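You operate a simulated robot arm through the tools that you are given. There is no shell and no other tool. Be economical: measure what you need, move in short steps, check, and stop when the job is done.

You run a simulated robot arm. Do the job below in one go: nothing can be reset, and whatever is moved stays where it is left.

## Task
Open the top drawer, take the collar on the worktop over the drawers and put it away in the inside of the top drawer and shut the drawer again.
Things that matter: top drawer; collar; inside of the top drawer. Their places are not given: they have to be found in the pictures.

It is judged by the outcome, as a careful person would: the job done as asked, and still so three seconds after it is handed in. It fails if anything else is knocked over, pushed out of place, dropped, spilled or broken.

## Robot
A 6-joint arm with a two-finger parallel gripper, fixed in place. Base frame: the origin is at the foot of the arm, x ahead of it, y to its left, z up. Readings come in mm, rad, newtons and seconds.
With the tool pointing down near the work surface it reaches from about 240 to 620 mm from the base axis. Its first joint turns from -1.152 to 1.152 rad. Payload 2.7 kg.
The TCP is the grasp point between the finger pads, 23 mm short of the fingertips. In the tool frame z runs along the fingers and y along their closing line. The gripper opens to 94 mm. The fingers are 38 mm wide and 10 mm thick; the gripper's body (54 by 96 mm) begins 39 mm behind the TCP.
Orientation is told as [roll, pitch, yaw] about the base's x, y, z axes, in that order, counted from this pose: with the fingers straight down and closing along the base's y, the tool's x points along the base's -x, its y along +y and its z along -z.

## Interface
- The arm moves only by the tool move_arm. Its argument "targets" is text: rows parted by semicolons, each of 4 numbers parted by spaces: the shift along the base's x, y, z in mm, then the turn about the base's z in rad. In form: dx dy dz yaw; .... A call has 1 to 8 rows; each row is the pose to reach, as a shift and turn from the pose commanded when the call began. "grip" is the finger opening in mm, from 0 to 94, set as the call begins (left out, the last holds). Rows are played at 5 a second. More than 50 mm and 0.15 rad between two rows, or a gripper value outside its range, and nothing of the call is played. Where a pose cannot be reached the arm comes as near as it can. A force on the tool above 40 N (or 10 N above the force at the start of the call, whichever is more), or a blocked arm, ends the call early, and 0.2 s more pass. Each finger travels about 45 mm/s and halts on what it meets, pressing with about 27 N; the grip force reading is that of the motor and also rises with nothing between the fingers. The clock runs only during rows and for 0.2 s after the last one: add rows that repeat a pose to give the fingers time. It gives the time, the measured TCP pose, the force on the tool (base axes), the opening and the grip force at its end, in the units of the frame above (readings bear some noise).
- Cameras (640 x 400 px; columns grow to the right, rows downward): "scene" is fixed at [55.7, -442, 1387.8]; the picture's right is [0.81, -0.59, 0.00], its down [-0.38, -0.52, -0.77] and it looks along [0.45, 0.62, -0.64] (base axes); focal length 291 px, centre (320, 200). "wrist" rides on the gripper at [86, 16, -75] in the tool frame; the picture's right is [-0.18, 0.98, 0.00], its down [-0.58, -0.11, -0.81] and it looks along [-0.79, -0.15, 0.59] (tool axes); focal length 243 px, centre (320, 200).
- get_image(camera): a new picture of that camera. The clock stands still meanwhile.
- measure_at(camera, pixels): for up to 12 pixels [column, row] of the newest picture of that camera ("zoom" is the newest enlarged one), the place [x, y, z] in the base frame of the surface seen there, good to about 2 mm, but the place of the scene camera against the robot may be out by one fixed shift of up to 25 mm in any direction. The clock stands still meanwhile.
- zoom(camera, box): a new picture of the part [left, top, right, bottom] of that camera's present view, enlarged. The clock stands still meanwhile.
- job_done(): hands the job in; it is judged then, once.

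Keep the steps short. Do not move on a guess: measure, check each grasp and each placing, and mend mistakes. In all there are 60 turns and 30 pictures (those below and enlarged ones count). Leave the gripper open and the arm clear of the work at the hand-in unless told otherwise, and finish with a single line.

The tools are called after ">>>" by a JSON object that holds its "api" and its "payload". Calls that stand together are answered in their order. move_arm: Moves the arm, as the interface text tells. Its arguments: {"type":"object","properties":{"targets":{"type":"string"},"grip":{"type":"number"}},"required":["targets"]} The other tools are called the same way: get_image (camera) takes a picture; measure_at (camera, pixels) gives the place of the surface under pixels of a picture; zoom (camera, box) takes an enlarged picture of a part of a camera's view; job_done () hands the job in.

At the start:

```text
time_s: 0.0
tool_pos: [400.4, 108.4, 1141.8]
orientation: [0.004, -0.002, 0.002]
ft_force: [0.0, 0.8, -0.2]
gripper_width: 93.9
gripper_force: 0.0
```

scene: 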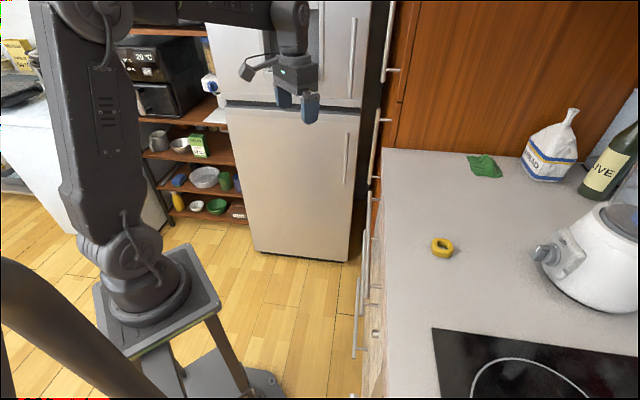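
wrist: 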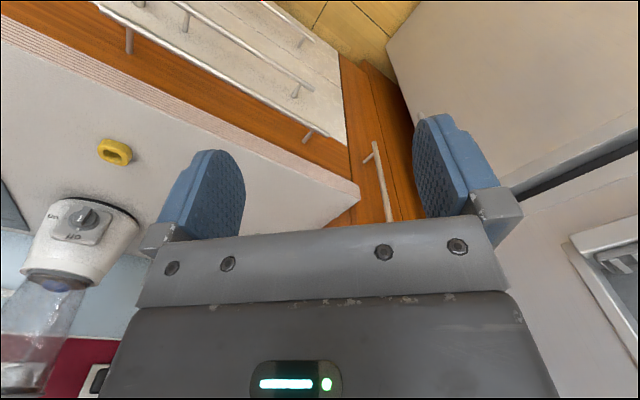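

I see the yellow collar at scene (442,247) and, on the left face of the counter, drawer handles around (365,270). I'll enlarge both areas first.

>>> {"api": "zoom", "payload": {"camera": "scene", "box": [330, 140, 490, 390]}}

>>> {"api": "zoom", "payload": {"camera": "wrist", "box": [60, 0, 420, 225]}}

>>> {"api": "measure_at", "payload": {"camera": "wrist", "pixels": [[105, 150], [125, 163], [115, 145], [128, 150], [128, 40], [182, 20], [240, 45], [300, 85], [310, 132], [376, 150], [200, 90], [350, 195]]}}

>>> {"api": "measure_at", "payload": {"camera": "scene", "pixels": [[442, 247], [442, 241], [434, 246], [451, 246], [366, 235], [364, 290], [358, 300], [355, 345], [376, 150], [384, 260], [387, 200], [386, 330]]}}

```text
1.60 times, centred on (410, 265) of scene
```

zoom: 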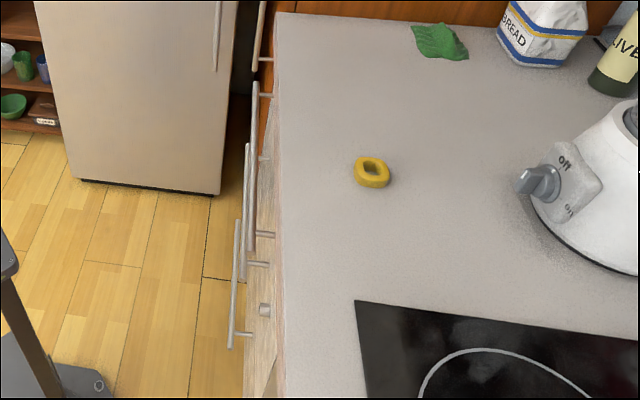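

```text
1.78 times, centred on (240, 112) of wrist
```

zoom: 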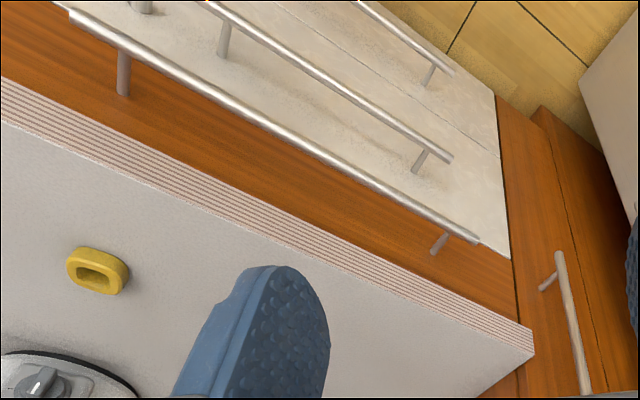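

```text
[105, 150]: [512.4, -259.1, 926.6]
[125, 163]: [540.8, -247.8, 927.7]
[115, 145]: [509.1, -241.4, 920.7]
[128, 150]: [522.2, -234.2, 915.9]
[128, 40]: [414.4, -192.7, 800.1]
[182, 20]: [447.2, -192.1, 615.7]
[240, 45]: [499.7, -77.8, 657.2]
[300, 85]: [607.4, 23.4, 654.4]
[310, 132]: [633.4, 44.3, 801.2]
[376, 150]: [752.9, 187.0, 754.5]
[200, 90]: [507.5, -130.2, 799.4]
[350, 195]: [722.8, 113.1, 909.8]
```

```text
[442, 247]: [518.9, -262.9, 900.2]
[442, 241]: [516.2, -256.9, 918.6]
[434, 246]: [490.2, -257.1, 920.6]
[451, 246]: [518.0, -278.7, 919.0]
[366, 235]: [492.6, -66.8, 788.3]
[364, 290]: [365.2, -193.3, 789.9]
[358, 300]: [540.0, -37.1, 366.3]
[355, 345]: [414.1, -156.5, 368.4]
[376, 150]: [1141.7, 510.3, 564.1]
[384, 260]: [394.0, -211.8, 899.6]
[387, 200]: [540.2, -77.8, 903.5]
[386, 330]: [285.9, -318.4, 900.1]
```

The top drawer is the orange front with the long bar handle at about z 800, running diagonally. I'll measure the bar, front panel and worktop edge in the wrist zoom, plus the collar.

>>> {"api": "measure_at", "payload": {"camera": "zoom", "pixels": [[90, 30], [171, 72], [249, 116], [300, 144], [350, 171], [420, 208], [455, 226], [249, 170], [350, 225], [249, 196], [350, 250], [400, 280]]}}

>>> {"api": "measure_at", "payload": {"camera": "zoom", "pixels": [[70, 265], [85, 250], [122, 263], [118, 292], [95, 285], [98, 268], [100, 276], [85, 270], [110, 278], [200, 200], [445, 245], [490, 250]]}}

```text
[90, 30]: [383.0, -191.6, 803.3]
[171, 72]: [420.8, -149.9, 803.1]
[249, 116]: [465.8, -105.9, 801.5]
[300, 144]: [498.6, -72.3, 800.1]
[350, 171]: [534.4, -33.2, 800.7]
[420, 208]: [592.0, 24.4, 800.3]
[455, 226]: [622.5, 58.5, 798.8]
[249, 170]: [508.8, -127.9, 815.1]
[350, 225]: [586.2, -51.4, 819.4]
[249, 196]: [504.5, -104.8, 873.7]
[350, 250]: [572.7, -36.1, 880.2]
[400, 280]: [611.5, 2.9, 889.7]
```

```text
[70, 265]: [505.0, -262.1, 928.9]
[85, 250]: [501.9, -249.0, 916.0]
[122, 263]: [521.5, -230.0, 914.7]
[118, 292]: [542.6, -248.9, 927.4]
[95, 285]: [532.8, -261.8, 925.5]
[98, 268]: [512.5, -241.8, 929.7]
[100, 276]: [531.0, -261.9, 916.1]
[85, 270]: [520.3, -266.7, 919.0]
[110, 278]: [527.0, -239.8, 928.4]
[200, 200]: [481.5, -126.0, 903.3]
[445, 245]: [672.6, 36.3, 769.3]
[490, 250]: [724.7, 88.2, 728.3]
```

The bar runs at about 46.2° to x, with its near face about 409 mm out from the base plane. The worktop edge is at 438 and the panel at 457, so one finger can hook behind the bar with the gripper open. I'll turn 0.806 rad and move to a viewing pose in front of the handle.

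>>> {"api": "move_arm", "payload": {"targets": "11 -21 -24 0.135; 22 -43 -47 0.27; 33 -64 -71 0.405; 44 -85 -95 0.54; 55 -107 -118 0.675; 65.4 -128.2 -142 0.806; 65.4 -128.2 -142 0.806", "grip": 94}}

>>> {"api": "get_image", "payload": {"camera": "wrist"}}

>>> {"api": "get_image", "payload": {"camera": "scene"}}

```text
time_s: 1.6
tool_pos: [467.8, -22.0, 999.4]
orientation: [0.004, -0.001, 0.809]
ft_force: [0.7, 0.1, -0.5]
gripper_width: 93.8
gripper_force: 0.2
```

```text
25 pictures are left
```

wrist: 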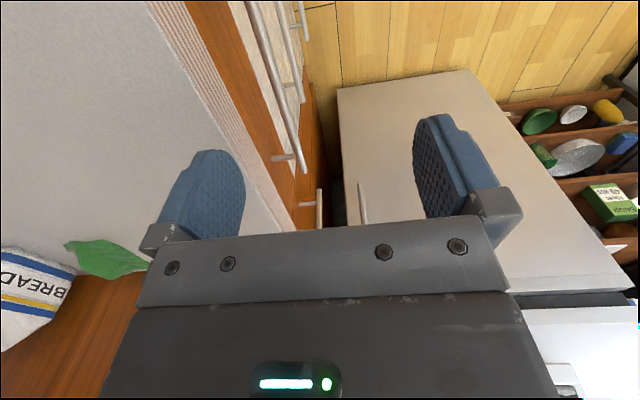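

```text
24 pictures are left
```

scene: 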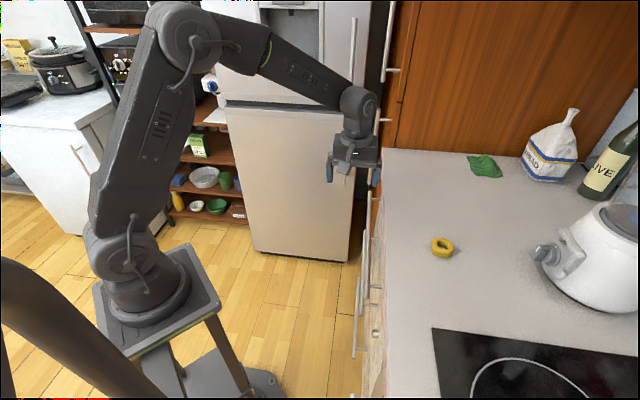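

The camera now looks along the handle. I'll enlarge the bar and edge region and measure across it.

>>> {"api": "zoom", "payload": {"camera": "wrist", "box": [150, 0, 342, 120]}}

```text
3.33 times, centred on (246, 60) of wrist
```

zoom: 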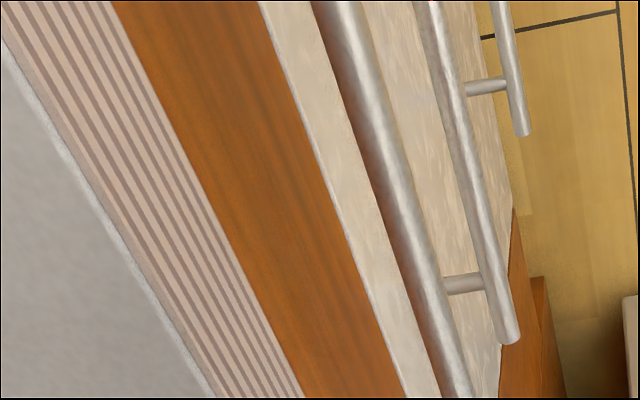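

>>> {"api": "measure_at", "payload": {"camera": "zoom", "pixels": [[375, 170], [382, 170], [390, 170], [400, 170], [406, 170], [330, 170], [345, 170], [240, 170], [205, 200], [160, 150], [110, 230], [60, 200]]}}

>>> {"api": "measure_at", "payload": {"camera": "wrist", "pixels": [[285, 100], [297, 140], [302, 165], [285, 158], [270, 140], [262, 165], [245, 140], [250, 190], [207, 160], [225, 200], [240, 180], [440, 150]]}}

```text
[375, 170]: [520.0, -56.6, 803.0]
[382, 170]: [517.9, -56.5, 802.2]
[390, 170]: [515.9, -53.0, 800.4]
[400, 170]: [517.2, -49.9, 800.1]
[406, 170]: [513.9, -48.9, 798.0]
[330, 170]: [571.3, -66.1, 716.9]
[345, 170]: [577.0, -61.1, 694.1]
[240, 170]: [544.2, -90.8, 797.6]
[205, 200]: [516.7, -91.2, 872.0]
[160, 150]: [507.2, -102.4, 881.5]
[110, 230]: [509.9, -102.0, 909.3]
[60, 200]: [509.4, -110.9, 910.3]
```

```text
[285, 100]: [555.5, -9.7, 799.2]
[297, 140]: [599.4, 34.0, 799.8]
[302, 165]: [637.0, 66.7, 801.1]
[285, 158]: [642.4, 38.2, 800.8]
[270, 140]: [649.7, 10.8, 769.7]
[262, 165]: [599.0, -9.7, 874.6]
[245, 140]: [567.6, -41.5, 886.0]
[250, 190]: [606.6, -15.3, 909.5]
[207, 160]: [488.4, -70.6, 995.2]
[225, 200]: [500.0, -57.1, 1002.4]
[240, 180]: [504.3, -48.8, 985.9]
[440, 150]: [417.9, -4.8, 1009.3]
```

The bar spans about 405–416 and the worktop edge is at about 437, leaving a 21 mm gap for a 10 mm finger. I'll shift 21.5 mm towards the counter at this height and check before descending.

>>> {"api": "move_arm", "payload": {"targets": "8 -7.5 0 0; 15.5 -14.9 0 0; 15.5 -14.9 -30 0; 15.5 -14.9 -30 0"}}

>>> {"api": "get_image", "payload": {"camera": "wrist"}}

```text
time_s: 2.6
tool_pos: [483.5, -36.5, 971.0]
orientation: [0.001, -0.002, 0.807]
ft_force: [0.5, 0.7, 0.6]
gripper_width: 93.9
gripper_force: 0.1
```

```text
22 pictures are left
```

wrist: 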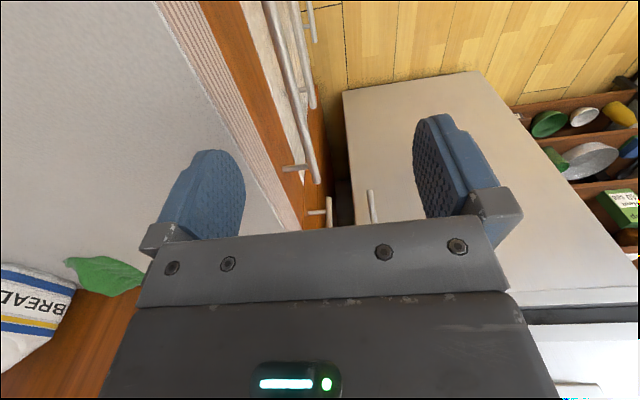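

It sits on target (483.5, -36.5). I'll descend gently until the fingertip is just beside the worktop edge, then look.

>>> {"api": "move_arm", "payload": {"targets": "0 0 -25 0; 0 0 -50 0; 0 0 -75 0; 0 0 -90 0; 0 0 -90 0"}}

>>> {"api": "get_image", "payload": {"camera": "wrist"}}

```text
time_s: 3.8
tool_pos: [482.4, -34.4, 883.4]
orientation: [0.004, 0.0, 0.807]
ft_force: [0.5, 0.2, 0.3]
gripper_width: 93.9
gripper_force: 0.1
```

```text
21 pictures are left
```

wrist: 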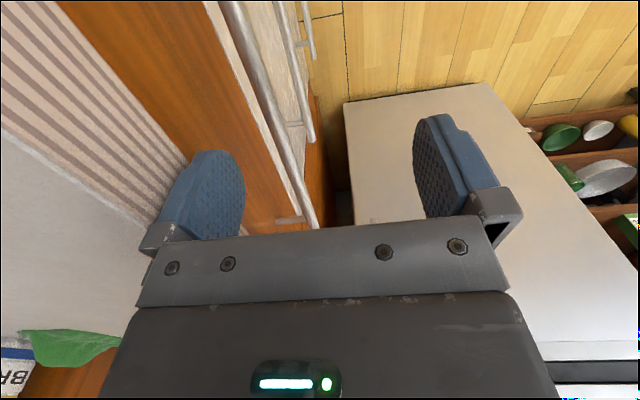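

No contact, and the finger passes beside the worktop edge. I'll nudge 2 mm further from the bar line and descend to bar level.

>>> {"api": "move_arm", "payload": {"targets": "1.2 -1.2 -15 0; 1.2 -1.2 -35 0; 1.2 -1.2 -50 0; 1.2 -1.2 -65 0; 1.2 -1.2 -82 0; 1.2 -1.2 -82 0"}}

>>> {"api": "get_image", "payload": {"camera": "wrist"}}

```text
time_s: 5.2
tool_pos: [483.5, -37.2, 797.5]
orientation: [0.003, -0.003, 0.807]
ft_force: [1.6, 0.2, 0.0]
gripper_width: 94.1
gripper_force: 0.2
```

```text
20 pictures are left
```

wrist: 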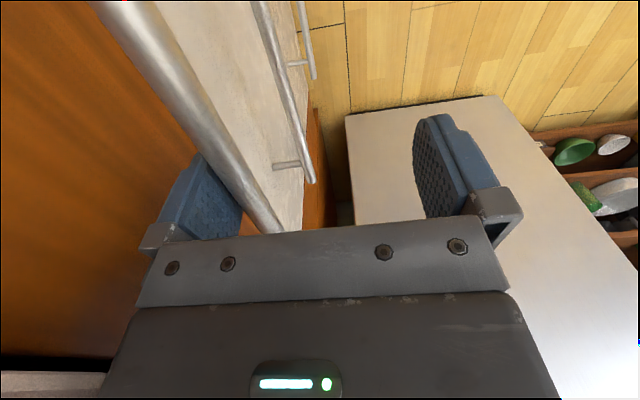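

The left finger is behind the bar. I'll pull outward along (-0.722, 0.692), 40 mm first.

>>> {"api": "move_arm", "payload": {"targets": "-3.6 3.5 0 0; -7.2 6.9 0 0; -14.4 13.8 0 0; -21.7 20.8 0 0; -28.9 27.7 0 0; -28.9 27.7 0 0"}}

>>> {"api": "get_image", "payload": {"camera": "scene"}}

```text
time_s: 6.6
tool_pos: [453.6, -9.3, 799.7]
orientation: [0.004, -0.001, 0.807]
ft_force: [0.0, 0.0, 0.3]
gripper_width: 93.9
gripper_force: 0.1
```

```text
19 pictures are left
```

scene: 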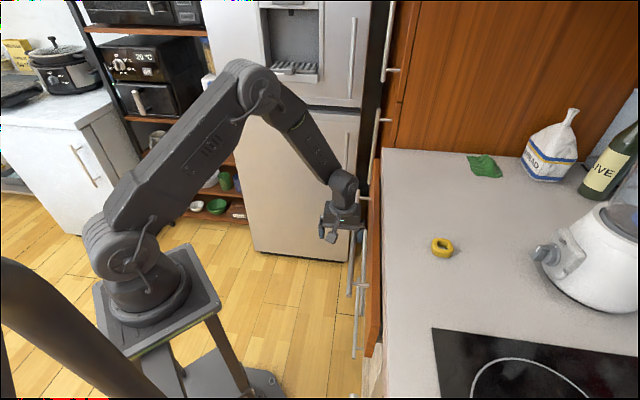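

The drawer is sliding out freely, with its orange front now out at (375,260). I'll keep pulling, another 140 mm.

>>> {"api": "move_arm", "payload": {"targets": "-14.4 13.8 0 0; -28.9 27.7 0 0; -43.3 41.5 0 0; -57.8 55.4 0 0; -72.2 69.2 0 0; -86.6 83 0 0; -101.1 96.9 0 0; -101.1 96.9 0 0"}}

>>> {"api": "get_image", "payload": {"camera": "scene"}}

```text
time_s: 8.4
tool_pos: [351.6, 87.8, 798.3]
orientation: [0.001, -0.001, 0.807]
ft_force: [0.0, -0.4, 0.0]
gripper_width: 94.2
gripper_force: 0.1
```

```text
18 pictures are left
```

scene: 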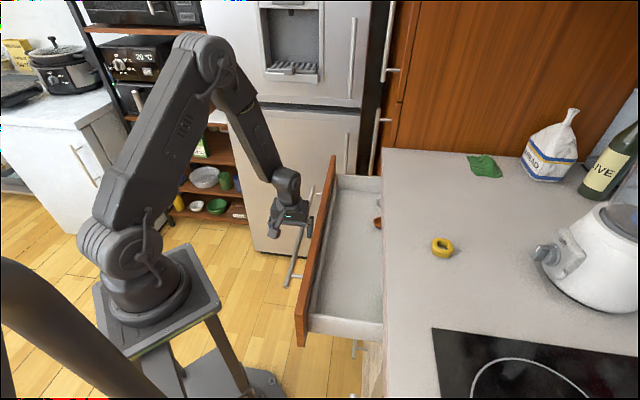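

The drawer is about 175–180 mm open, with a small reddish thing already inside at (378,222). I'll measure the interior, back the finger off the bar by 4 mm and rise.

>>> {"api": "measure_at", "payload": {"camera": "scene", "pixels": [[378, 222], [345, 250], [345, 300], [365, 280], [350, 200], [330, 310], [333, 170], [300, 340], [382, 250], [360, 180], [312, 316], [442, 241]]}}

>>> {"api": "move_arm", "payload": {"targets": "2.9 -2.8 0 0; 2.9 -2.8 30 0; 2.9 -2.8 75 0; 2.9 -2.8 120 0; 2.9 -2.8 165 0; 2.9 -2.8 205 0; 2.9 -2.8 205 0"}}

>>> {"api": "zoom", "payload": {"camera": "scene", "box": [280, 140, 480, 360]}}

```text
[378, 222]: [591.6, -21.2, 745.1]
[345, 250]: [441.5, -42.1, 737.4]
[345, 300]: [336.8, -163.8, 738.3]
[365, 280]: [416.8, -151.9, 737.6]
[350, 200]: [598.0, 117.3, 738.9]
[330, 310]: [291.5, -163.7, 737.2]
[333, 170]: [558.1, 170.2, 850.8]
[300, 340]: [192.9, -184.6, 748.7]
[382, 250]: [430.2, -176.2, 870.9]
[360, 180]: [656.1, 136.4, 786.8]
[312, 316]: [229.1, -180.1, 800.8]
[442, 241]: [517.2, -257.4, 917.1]
```

```text
time_s: 10.0
tool_pos: [355.5, 81.9, 1002.3]
orientation: [0.003, -0.001, 0.808]
ft_force: [0.2, -0.8, -0.6]
gripper_width: 93.9
gripper_force: 0.0
```

```text
1.82 times, centred on (380, 250) of scene
```

zoom: 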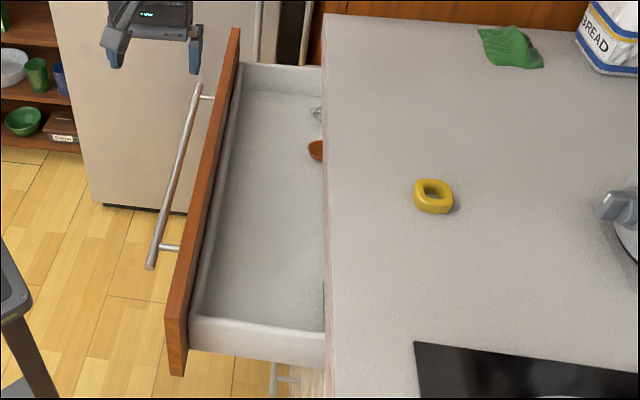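

Drawer floor is near z 747 in the robot frame, with free space at the near end. Next I'll move above the worktop at z 1000 with yaw 0 and view the collar closely from (400, -227).

>>> {"api": "move_arm", "payload": {"targets": "6 -44 0 -0.115; 13 -88 0 -0.23; 19 -132 0 -0.345; 25 -176 0 -0.46; 32 -220 0 -0.575; 38 -264 0 -0.69; 44.5 -309 0 -0.806; 44.5 -309 0 -0.806"}}

>>> {"api": "get_image", "payload": {"camera": "wrist"}}

```text
time_s: 11.8
tool_pos: [397.1, -224.7, 1001.6]
orientation: [0.004, -0.003, 0.001]
ft_force: [-0.7, -0.2, -1.1]
gripper_width: 94.0
gripper_force: 0.0
```

```text
16 pictures are left
```

wrist: 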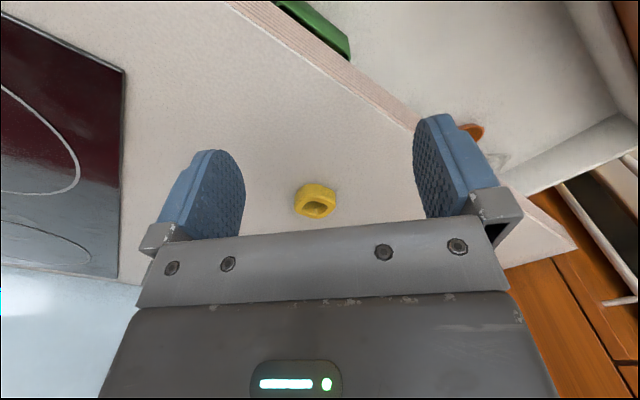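

The collar is in clear view at (315,201). A green thing and an orange thing also show in the drawer. I'll enlarge the collar and measure all of them.

>>> {"api": "measure_at", "payload": {"camera": "wrist", "pixels": [[315, 30], [300, 10], [345, 45], [340, 55], [472, 131], [480, 128], [440, 50], [540, 60], [495, 158], [270, 25], [400, 100], [380, 40]]}}

>>> {"api": "zoom", "payload": {"camera": "wrist", "box": [283, 175, 347, 225]}}

```text
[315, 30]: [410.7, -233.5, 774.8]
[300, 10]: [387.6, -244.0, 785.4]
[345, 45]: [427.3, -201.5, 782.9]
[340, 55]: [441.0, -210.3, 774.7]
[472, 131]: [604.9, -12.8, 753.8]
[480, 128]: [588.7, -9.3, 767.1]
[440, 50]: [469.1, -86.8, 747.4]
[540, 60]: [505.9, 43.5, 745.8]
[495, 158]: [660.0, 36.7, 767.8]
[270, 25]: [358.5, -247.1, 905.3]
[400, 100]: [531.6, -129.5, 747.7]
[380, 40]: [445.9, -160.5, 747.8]
```

```text
8.00 times, centred on (315, 200) of wrist
```

zoom: 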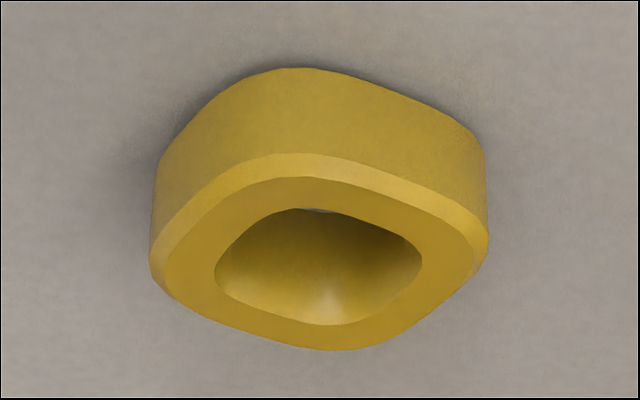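

>>> {"api": "measure_at", "payload": {"camera": "zoom", "pixels": [[165, 265], [270, 168], [310, 175], [400, 195], [474, 245], [440, 285], [345, 340], [300, 335], [200, 290], [160, 170], [300, 75], [480, 160]]}}

```text
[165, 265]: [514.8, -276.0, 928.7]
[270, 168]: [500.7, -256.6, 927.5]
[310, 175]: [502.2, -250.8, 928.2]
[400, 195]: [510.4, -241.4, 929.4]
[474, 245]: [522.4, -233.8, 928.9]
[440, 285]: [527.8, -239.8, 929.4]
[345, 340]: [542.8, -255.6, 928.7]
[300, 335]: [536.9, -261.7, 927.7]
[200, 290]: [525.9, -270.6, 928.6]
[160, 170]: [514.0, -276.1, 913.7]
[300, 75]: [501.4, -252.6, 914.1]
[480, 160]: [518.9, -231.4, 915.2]
```

The collar centre is about (520, -255), top at 929, sides about 34 mm and turned about 40°. I'll go above it at yaw 0.70 with a 70 mm opening.

>>> {"api": "move_arm", "payload": {"targets": "24 -6 0 0.14; 49 -13 0 0.28; 73 -19 0 0.42; 97 -25 0 0.56; 121.5 -31.8 0 0.7; 121.5 -31.8 -15 0.7; 121.5 -31.8 -15 0.7", "grip": 70}}

>>> {"api": "get_image", "payload": {"camera": "wrist"}}

>>> {"api": "get_image", "payload": {"camera": "scene"}}

```text
time_s: 13.4
tool_pos: [520.8, -253.0, 986.7]
orientation: [0.002, -0.002, 0.704]
ft_force: [-0.5, -0.4, 1.2]
gripper_width: 70.0
gripper_force: 0.1
```

```text
14 pictures are left
```

wrist: 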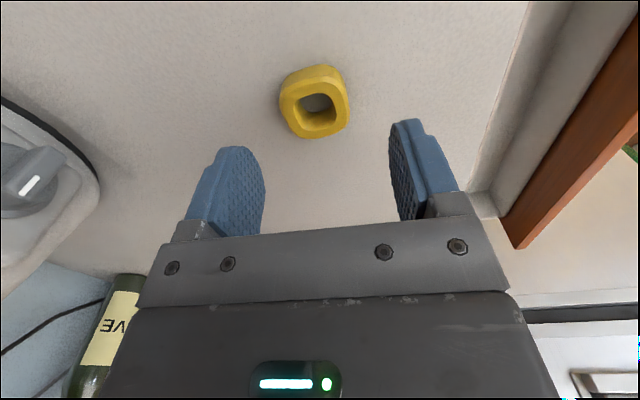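

```text
13 pictures are left
```

scene: 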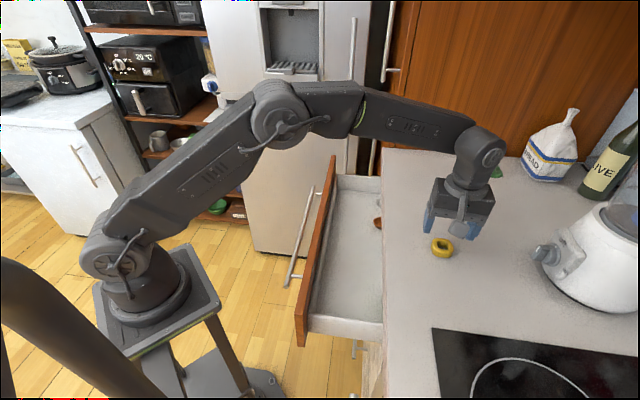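

The collar is centred between the fingers. I'll recheck its position from this pose.

>>> {"api": "measure_at", "payload": {"camera": "wrist", "pixels": [[284, 100], [345, 100], [300, 132], [340, 125], [286, 85], [330, 132], [290, 115], [345, 115], [320, 90], [325, 70]]}}

```text
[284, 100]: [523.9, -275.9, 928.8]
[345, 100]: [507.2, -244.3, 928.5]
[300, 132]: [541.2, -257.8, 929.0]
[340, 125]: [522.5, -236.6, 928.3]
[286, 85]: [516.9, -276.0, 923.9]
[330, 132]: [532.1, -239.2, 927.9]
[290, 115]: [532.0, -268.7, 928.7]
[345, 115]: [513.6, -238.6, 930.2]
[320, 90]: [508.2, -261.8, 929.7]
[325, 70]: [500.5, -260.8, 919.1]
```

Confirmed: width about 35 mm, centre offset under 2 mm. I'll descend so the tips are about 3 mm above the worktop.

>>> {"api": "move_arm", "payload": {"targets": "1 -1.1 -15 0; 1 -1.1 -30 0; 1 -1.1 -42 0; 1 -1.1 -50 0; 1 -1.1 -50 0"}}

```text
time_s: 14.6
tool_pos: [522.1, -257.6, 937.9]
orientation: [0.001, 0.0, 0.701]
ft_force: [0.9, 0.2, 0.9]
gripper_width: 70.1
gripper_force: 0.0
```

At z 937 with no contact. Closing on the collar.

>>> {"api": "move_arm", "payload": {"targets": "0 0 0 0; 0 0 0 0; 0 0 0 0; 0 0 0 0; 0 0 0 0; 0 0 0 0", "grip": 25}}

>>> {"api": "move_arm", "payload": {"targets": "0 0 10 0; 0 0 25 0; 0 0 45 0; 0 0 70 0; 0 0 70 0"}}

>>> {"api": "get_image", "payload": {"camera": "wrist"}}

```text
time_s: 16.0
tool_pos: [521.2, -256.8, 937.7]
orientation: [0.003, -0.002, 0.703]
ft_force: [-0.5, 0.5, 0.8]
gripper_width: 41.6
gripper_force: 26.9
```

```text
time_s: 17.2
tool_pos: [521.4, -258.4, 1006.7]
orientation: [0.002, -0.002, 0.699]
ft_force: [0.4, 0.7, -1.1]
gripper_width: 41.3
gripper_force: 26.8
```

```text
12 pictures are left
```

wrist: 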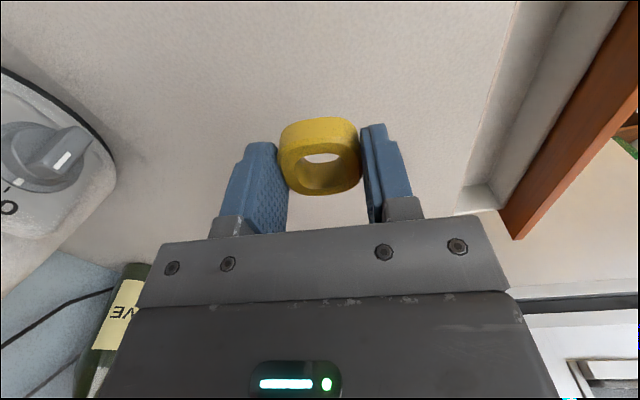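

The collar is held (41.3 mm, 27 N) and lifted. Its bottom is about 27.5 mm below the TCP. I'll carry it at this height to above the open drawer, at (466, -45), and look.

>>> {"api": "move_arm", "payload": {"targets": "-10 38 0 0.02; -20 77 0 0.04; -30 116 0 0.06; -40 154 0 0.08; -50 193 0 0.1; -55 212.5 0 0.106; -55 212.5 0 0.106"}}

>>> {"api": "get_image", "payload": {"camera": "wrist"}}

>>> {"api": "get_image", "payload": {"camera": "scene"}}

```text
time_s: 18.8
tool_pos: [467.3, -44.3, 1005.9]
orientation: [0.001, -0.001, 0.808]
ft_force: [-0.2, 0.2, 0.1]
gripper_width: 41.4
gripper_force: 27.1
```

```text
11 pictures are left
```

wrist: 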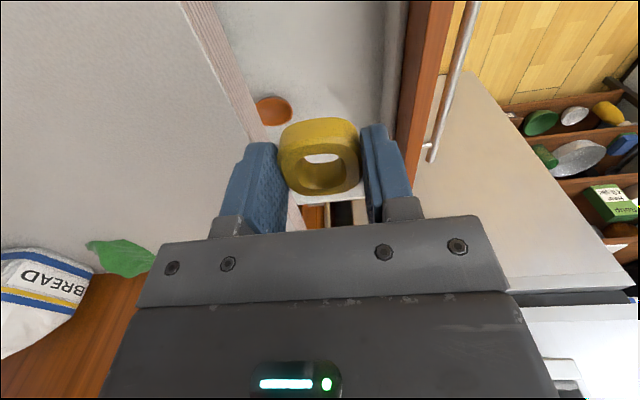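

```text
10 pictures are left
```

scene: 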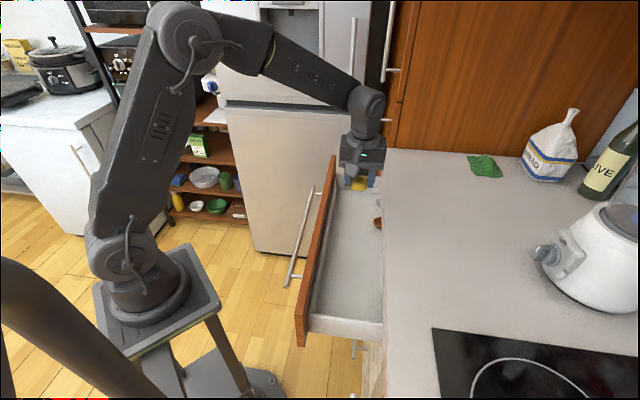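

>>> {"api": "measure_at", "payload": {"camera": "wrist", "pixels": [[403, 30], [408, 80], [430, 30], [425, 80], [385, 60], [392, 30], [350, 60], [215, 20], [225, 70], [204, 60], [270, 108], [290, 20]]}}

```text
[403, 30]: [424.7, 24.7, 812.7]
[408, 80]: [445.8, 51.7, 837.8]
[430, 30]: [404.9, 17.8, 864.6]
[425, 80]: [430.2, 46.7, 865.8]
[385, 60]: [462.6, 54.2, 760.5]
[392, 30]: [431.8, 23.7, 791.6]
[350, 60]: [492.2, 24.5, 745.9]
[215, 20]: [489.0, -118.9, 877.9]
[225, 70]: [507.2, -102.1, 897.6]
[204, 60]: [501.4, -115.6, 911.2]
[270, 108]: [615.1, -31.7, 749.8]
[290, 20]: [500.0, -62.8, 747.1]
```

The drawer interior is clear from D=297 to the worktop edge at 437. My body spans 320–416, so both sides have over 20 mm. I'll descend 200 mm.

>>> {"api": "move_arm", "payload": {"targets": "0 0 -35 0; 0 0 -70 0; 0 0 -105 0; 0 0 -140 0; 0 0 -170 0; 0 0 -200 0; 0 0 -215 0; 0 0 -215 0"}}

>>> {"api": "get_image", "payload": {"camera": "wrist"}}

```text
time_s: 20.6
tool_pos: [468.2, -45.2, 792.7]
orientation: [0.001, -0.002, 0.808]
ft_force: [0.1, 0.5, 0.2]
gripper_width: 41.7
gripper_force: 27.3
```

```text
9 pictures are left
```

wrist: 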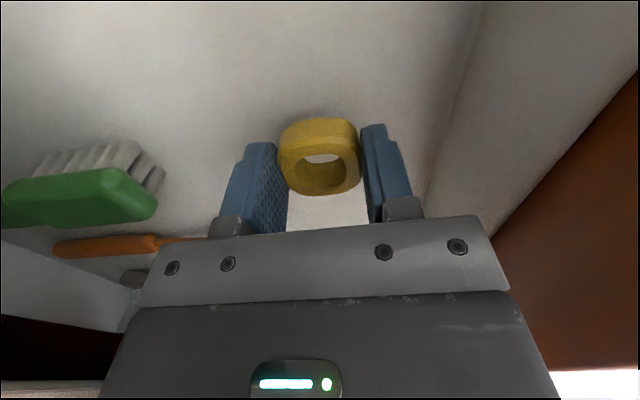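

>>> {"api": "measure_at", "payload": {"camera": "wrist", "pixels": [[150, 205], [160, 175], [150, 240], [320, 60], [300, 110], [300, 210], [330, 212]]}}

```text
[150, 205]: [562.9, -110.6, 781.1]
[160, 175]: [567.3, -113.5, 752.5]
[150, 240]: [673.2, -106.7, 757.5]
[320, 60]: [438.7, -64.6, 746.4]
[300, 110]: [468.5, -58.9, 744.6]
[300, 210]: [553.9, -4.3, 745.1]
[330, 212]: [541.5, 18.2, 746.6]
```

The floor is at about 746 and the brush is well clear. The collar's bottom is about 18 mm above the floor, so I'll lower 17 mm.

>>> {"api": "move_arm", "payload": {"targets": "0 0 -6 0; 0 0 -12 0; 0 0 -15 0; 0 0 -17 0; 0 0 -17 0"}}

```text
time_s: 21.8
tool_pos: [469.0, -44.8, 775.9]
orientation: [0.003, -0.002, 0.809]
ft_force: [0.1, 0.1, 0.5]
gripper_width: 41.2
gripper_force: 26.6
```

No contact yet. I'll lower a further 3 mm in 1 mm steps to touch down.

>>> {"api": "move_arm", "payload": {"targets": "0 0 -1 0; 0 0 -2 0; 0 0 -3 0; 0 0 -3 0"}}

```text
time_s: 22.8
tool_pos: [467.6, -43.8, 773.9]
orientation: [0.002, -0.001, 0.808]
ft_force: [-1.6, -0.4, 2.6]
gripper_width: 41.5
gripper_force: 27.1
```

Light contact (2.6 N upward), so the collar is on the floor. Opening to 68 mm.

>>> {"api": "move_arm", "payload": {"targets": "0 0 0 0; 0 0 0 0; 0 0 0 0; 0 0 0 0", "grip": 68}}

>>> {"api": "move_arm", "payload": {"targets": "0 0 15 0; 0 0 45 0; 0 0 80 0; 0 0 120 0; 0 0 160 0; 0 0 200 0; 0 0 230 0; 0 0 230 0"}}

>>> {"api": "get_image", "payload": {"camera": "scene"}}

```text
time_s: 23.8
tool_pos: [467.1, -44.0, 773.1]
orientation: [0.005, -0.001, 0.808]
ft_force: [0.1, -0.5, 0.7]
gripper_width: 68.0
gripper_force: 0.0
```

```text
time_s: 25.6
tool_pos: [468.4, -46.0, 1001.8]
orientation: [0.005, -0.001, 0.808]
ft_force: [0.1, 0.6, 0.1]
gripper_width: 68.0
gripper_force: 0.1
```

```text
8 pictures are left
```

scene: 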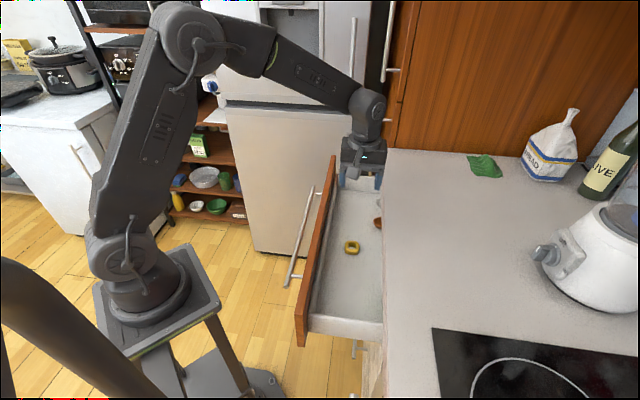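

The collar lies in the drawer at (352,247). Now I'll move in front of the handle at height, to (329, 112), with fingers fully open so the near finger's outer face can push the bar.

>>> {"api": "move_arm", "payload": {"targets": "-25 28 0 0; -50 56 0 0; -75 85 0 0; -100 113 0 0; -125 141 0 0; -139.8 157.7 0 0; -139.8 157.7 0 0", "grip": 94}}

>>> {"api": "get_image", "payload": {"camera": "wrist"}}

```text
time_s: 27.2
tool_pos: [326.4, 112.0, 1003.1]
orientation: [0.002, -0.002, 0.808]
ft_force: [0.5, 0.3, -0.5]
gripper_width: 93.8
gripper_force: 0.0
```

```text
7 pictures are left
```

wrist: 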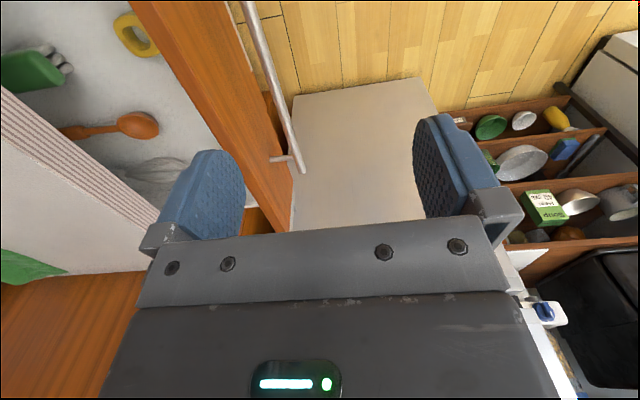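

>>> {"api": "measure_at", "payload": {"camera": "wrist", "pixels": [[258, 40], [268, 80], [281, 120], [292, 150], [190, 60], [250, 130]]}}

```text
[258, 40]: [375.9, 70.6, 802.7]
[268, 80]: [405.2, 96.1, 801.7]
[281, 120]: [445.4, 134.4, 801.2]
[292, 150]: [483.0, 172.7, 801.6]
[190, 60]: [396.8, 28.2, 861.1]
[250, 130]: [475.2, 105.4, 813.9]
```

The bar is at D≈226 and my finger's outer face would be at 215. I'll back off 8 mm more and descend to bar level.

>>> {"api": "move_arm", "payload": {"targets": "-5.8 5.5 -25 0; -5.8 5.5 -65 0; -5.8 5.5 -105 0; -5.8 5.5 -145 0; -5.8 5.5 -180 0; -5.8 5.5 -203 0; -5.8 5.5 -203 0"}}

>>> {"api": "get_image", "payload": {"camera": "wrist"}}

```text
time_s: 28.8
tool_pos: [323.3, 118.9, 802.0]
orientation: [0.002, -0.003, 0.808]
ft_force: [-0.2, 0.3, -0.6]
gripper_width: 94.3
gripper_force: 0.0
```

```text
6 pictures are left
```

wrist: 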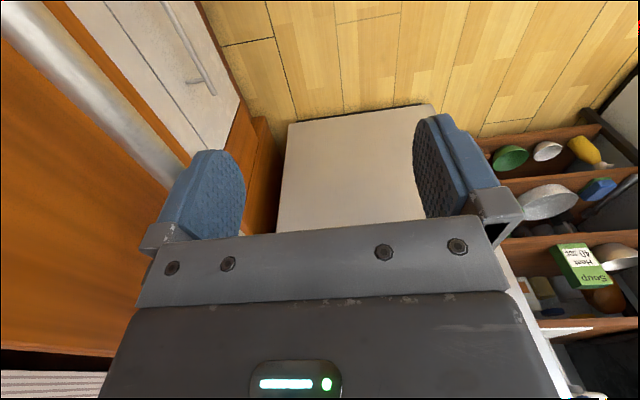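

The finger is in front of the bar. I'll push inward steadily, 105 mm first.

>>> {"api": "move_arm", "payload": {"targets": "7.2 -6.9 0 0; 18 -17.3 0 0; 28.9 -27.7 0 0; 39.7 -38.1 0 0; 50.5 -48.4 0 0; 61.4 -58.8 0 0; 72.2 -69.2 0 0; 75.8 -72.7 0 0"}}

>>> {"api": "move_arm", "payload": {"targets": "7.2 -6.9 0 0; 14.4 -13.8 0 0; 23.8 -22.8 0 0; 33.2 -31.8 0 0; 41.9 -40.1 0 0; 49.1 -47.1 0 0; 54.9 -52.6 0 0; 54.9 -52.6 0 0"}}

>>> {"api": "get_image", "payload": {"camera": "scene"}}

```text
time_s: 30.6
tool_pos: [398.1, 45.3, 801.4]
orientation: [0.003, -0.002, 0.808]
ft_force: [1.2, 0.6, 0.5]
gripper_width: 93.9
gripper_force: 0.0
```

```text
time_s: 32.4
tool_pos: [454.4, -7.7, 800.3]
orientation: [0.001, -0.002, 0.808]
ft_force: [0.6, -0.3, -0.5]
gripper_width: 93.7
gripper_force: 0.0
```

```text
5 pictures are left
```

scene: 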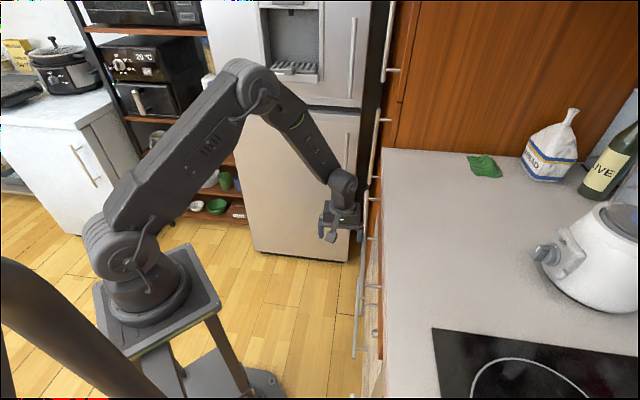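

The drawer is about 15 mm from shut. I'll push on in small steps until the force shows it is seated.

>>> {"api": "move_arm", "payload": {"targets": "2.9 -2.8 0 0; 5.8 -5.5 0 0; 7.9 -7.6 0 0; 10.1 -9.7 0 0; 11.6 -11.1 0 0; 13 -12.5 0 0; 14.4 -13.8 0 0; 15.2 -14.5 0 0"}}

```text
time_s: 34.2
tool_pos: [467.9, -19.8, 799.5]
orientation: [0.003, 0.0, 0.809]
ft_force: [-20.6, 18.4, 25.0]
gripper_width: 81.7
gripper_force: 0.1
```

It pushes back with about 28 N and the finger yields, so the drawer is against its stop. I'll back off 40 mm and look.

>>> {"api": "move_arm", "payload": {"targets": "-3.6 3.5 0 0; -10.8 10.4 0 0; -21.7 20.8 0 0; -32.5 31.1 0 0; -43.3 41.5 0 0; -43.3 41.5 0 0"}}

>>> {"api": "get_image", "payload": {"camera": "wrist"}}

```text
time_s: 35.6
tool_pos: [425.4, 20.6, 800.2]
orientation: [0.002, -0.002, 0.808]
ft_force: [-0.1, -0.8, 0.3]
gripper_width: 93.9
gripper_force: 0.0
```

```text
4 pictures are left
```

wrist: 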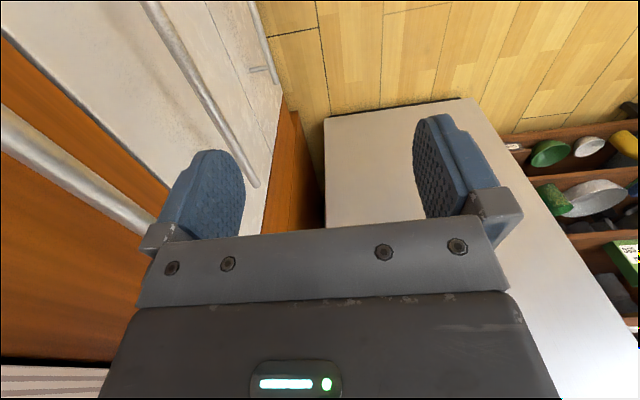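

>>> {"api": "measure_at", "payload": {"camera": "wrist", "pixels": [[60, 165], [100, 193], [20, 140], [60, 250], [100, 300], [30, 80], [60, 65], [140, 130]]}}

>>> {"api": "move_arm", "payload": {"targets": "-14 14 20 0; -22 21 60 0; -22 21 100 0; -22 21 145 0; -22 21 190 0; -22 21 230 0; -22 21 230 0"}}

>>> {"api": "get_image", "payload": {"camera": "scene"}}

```text
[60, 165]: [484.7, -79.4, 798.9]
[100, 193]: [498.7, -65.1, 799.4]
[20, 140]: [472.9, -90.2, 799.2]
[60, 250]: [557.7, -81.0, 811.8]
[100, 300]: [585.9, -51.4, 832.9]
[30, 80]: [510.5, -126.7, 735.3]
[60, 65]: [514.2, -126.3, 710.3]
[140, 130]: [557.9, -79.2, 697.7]
```

```text
time_s: 37.2
tool_pos: [403.3, 42.3, 1031.4]
orientation: [0.003, 0.0, 0.809]
ft_force: [0.2, 0.0, -0.9]
gripper_width: 94.4
gripper_force: 0.1
```

```text
3 pictures are left
```

scene: 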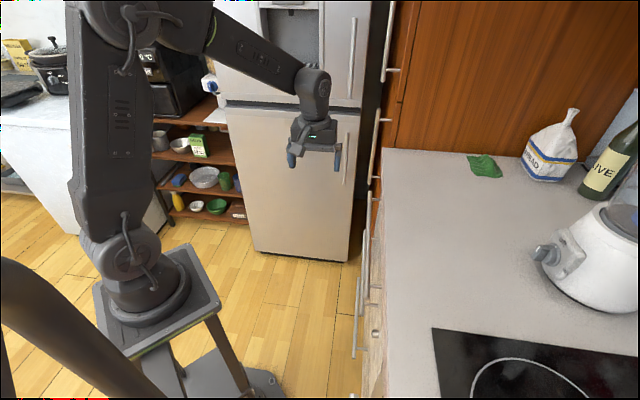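

The top front now measures 458.6, flush with the drawer below (458.7) and where it began. The arm is clear with the gripper open, and nothing else has moved, so I'm handing in.

>>> {"api": "job_done", "payload": {}}

```text
The job is handed in.
```

The collar is on the floor of the top drawer, the drawer is shut flush with the one below, nothing else looked disturbed, and the arm is clear with the gripper open.
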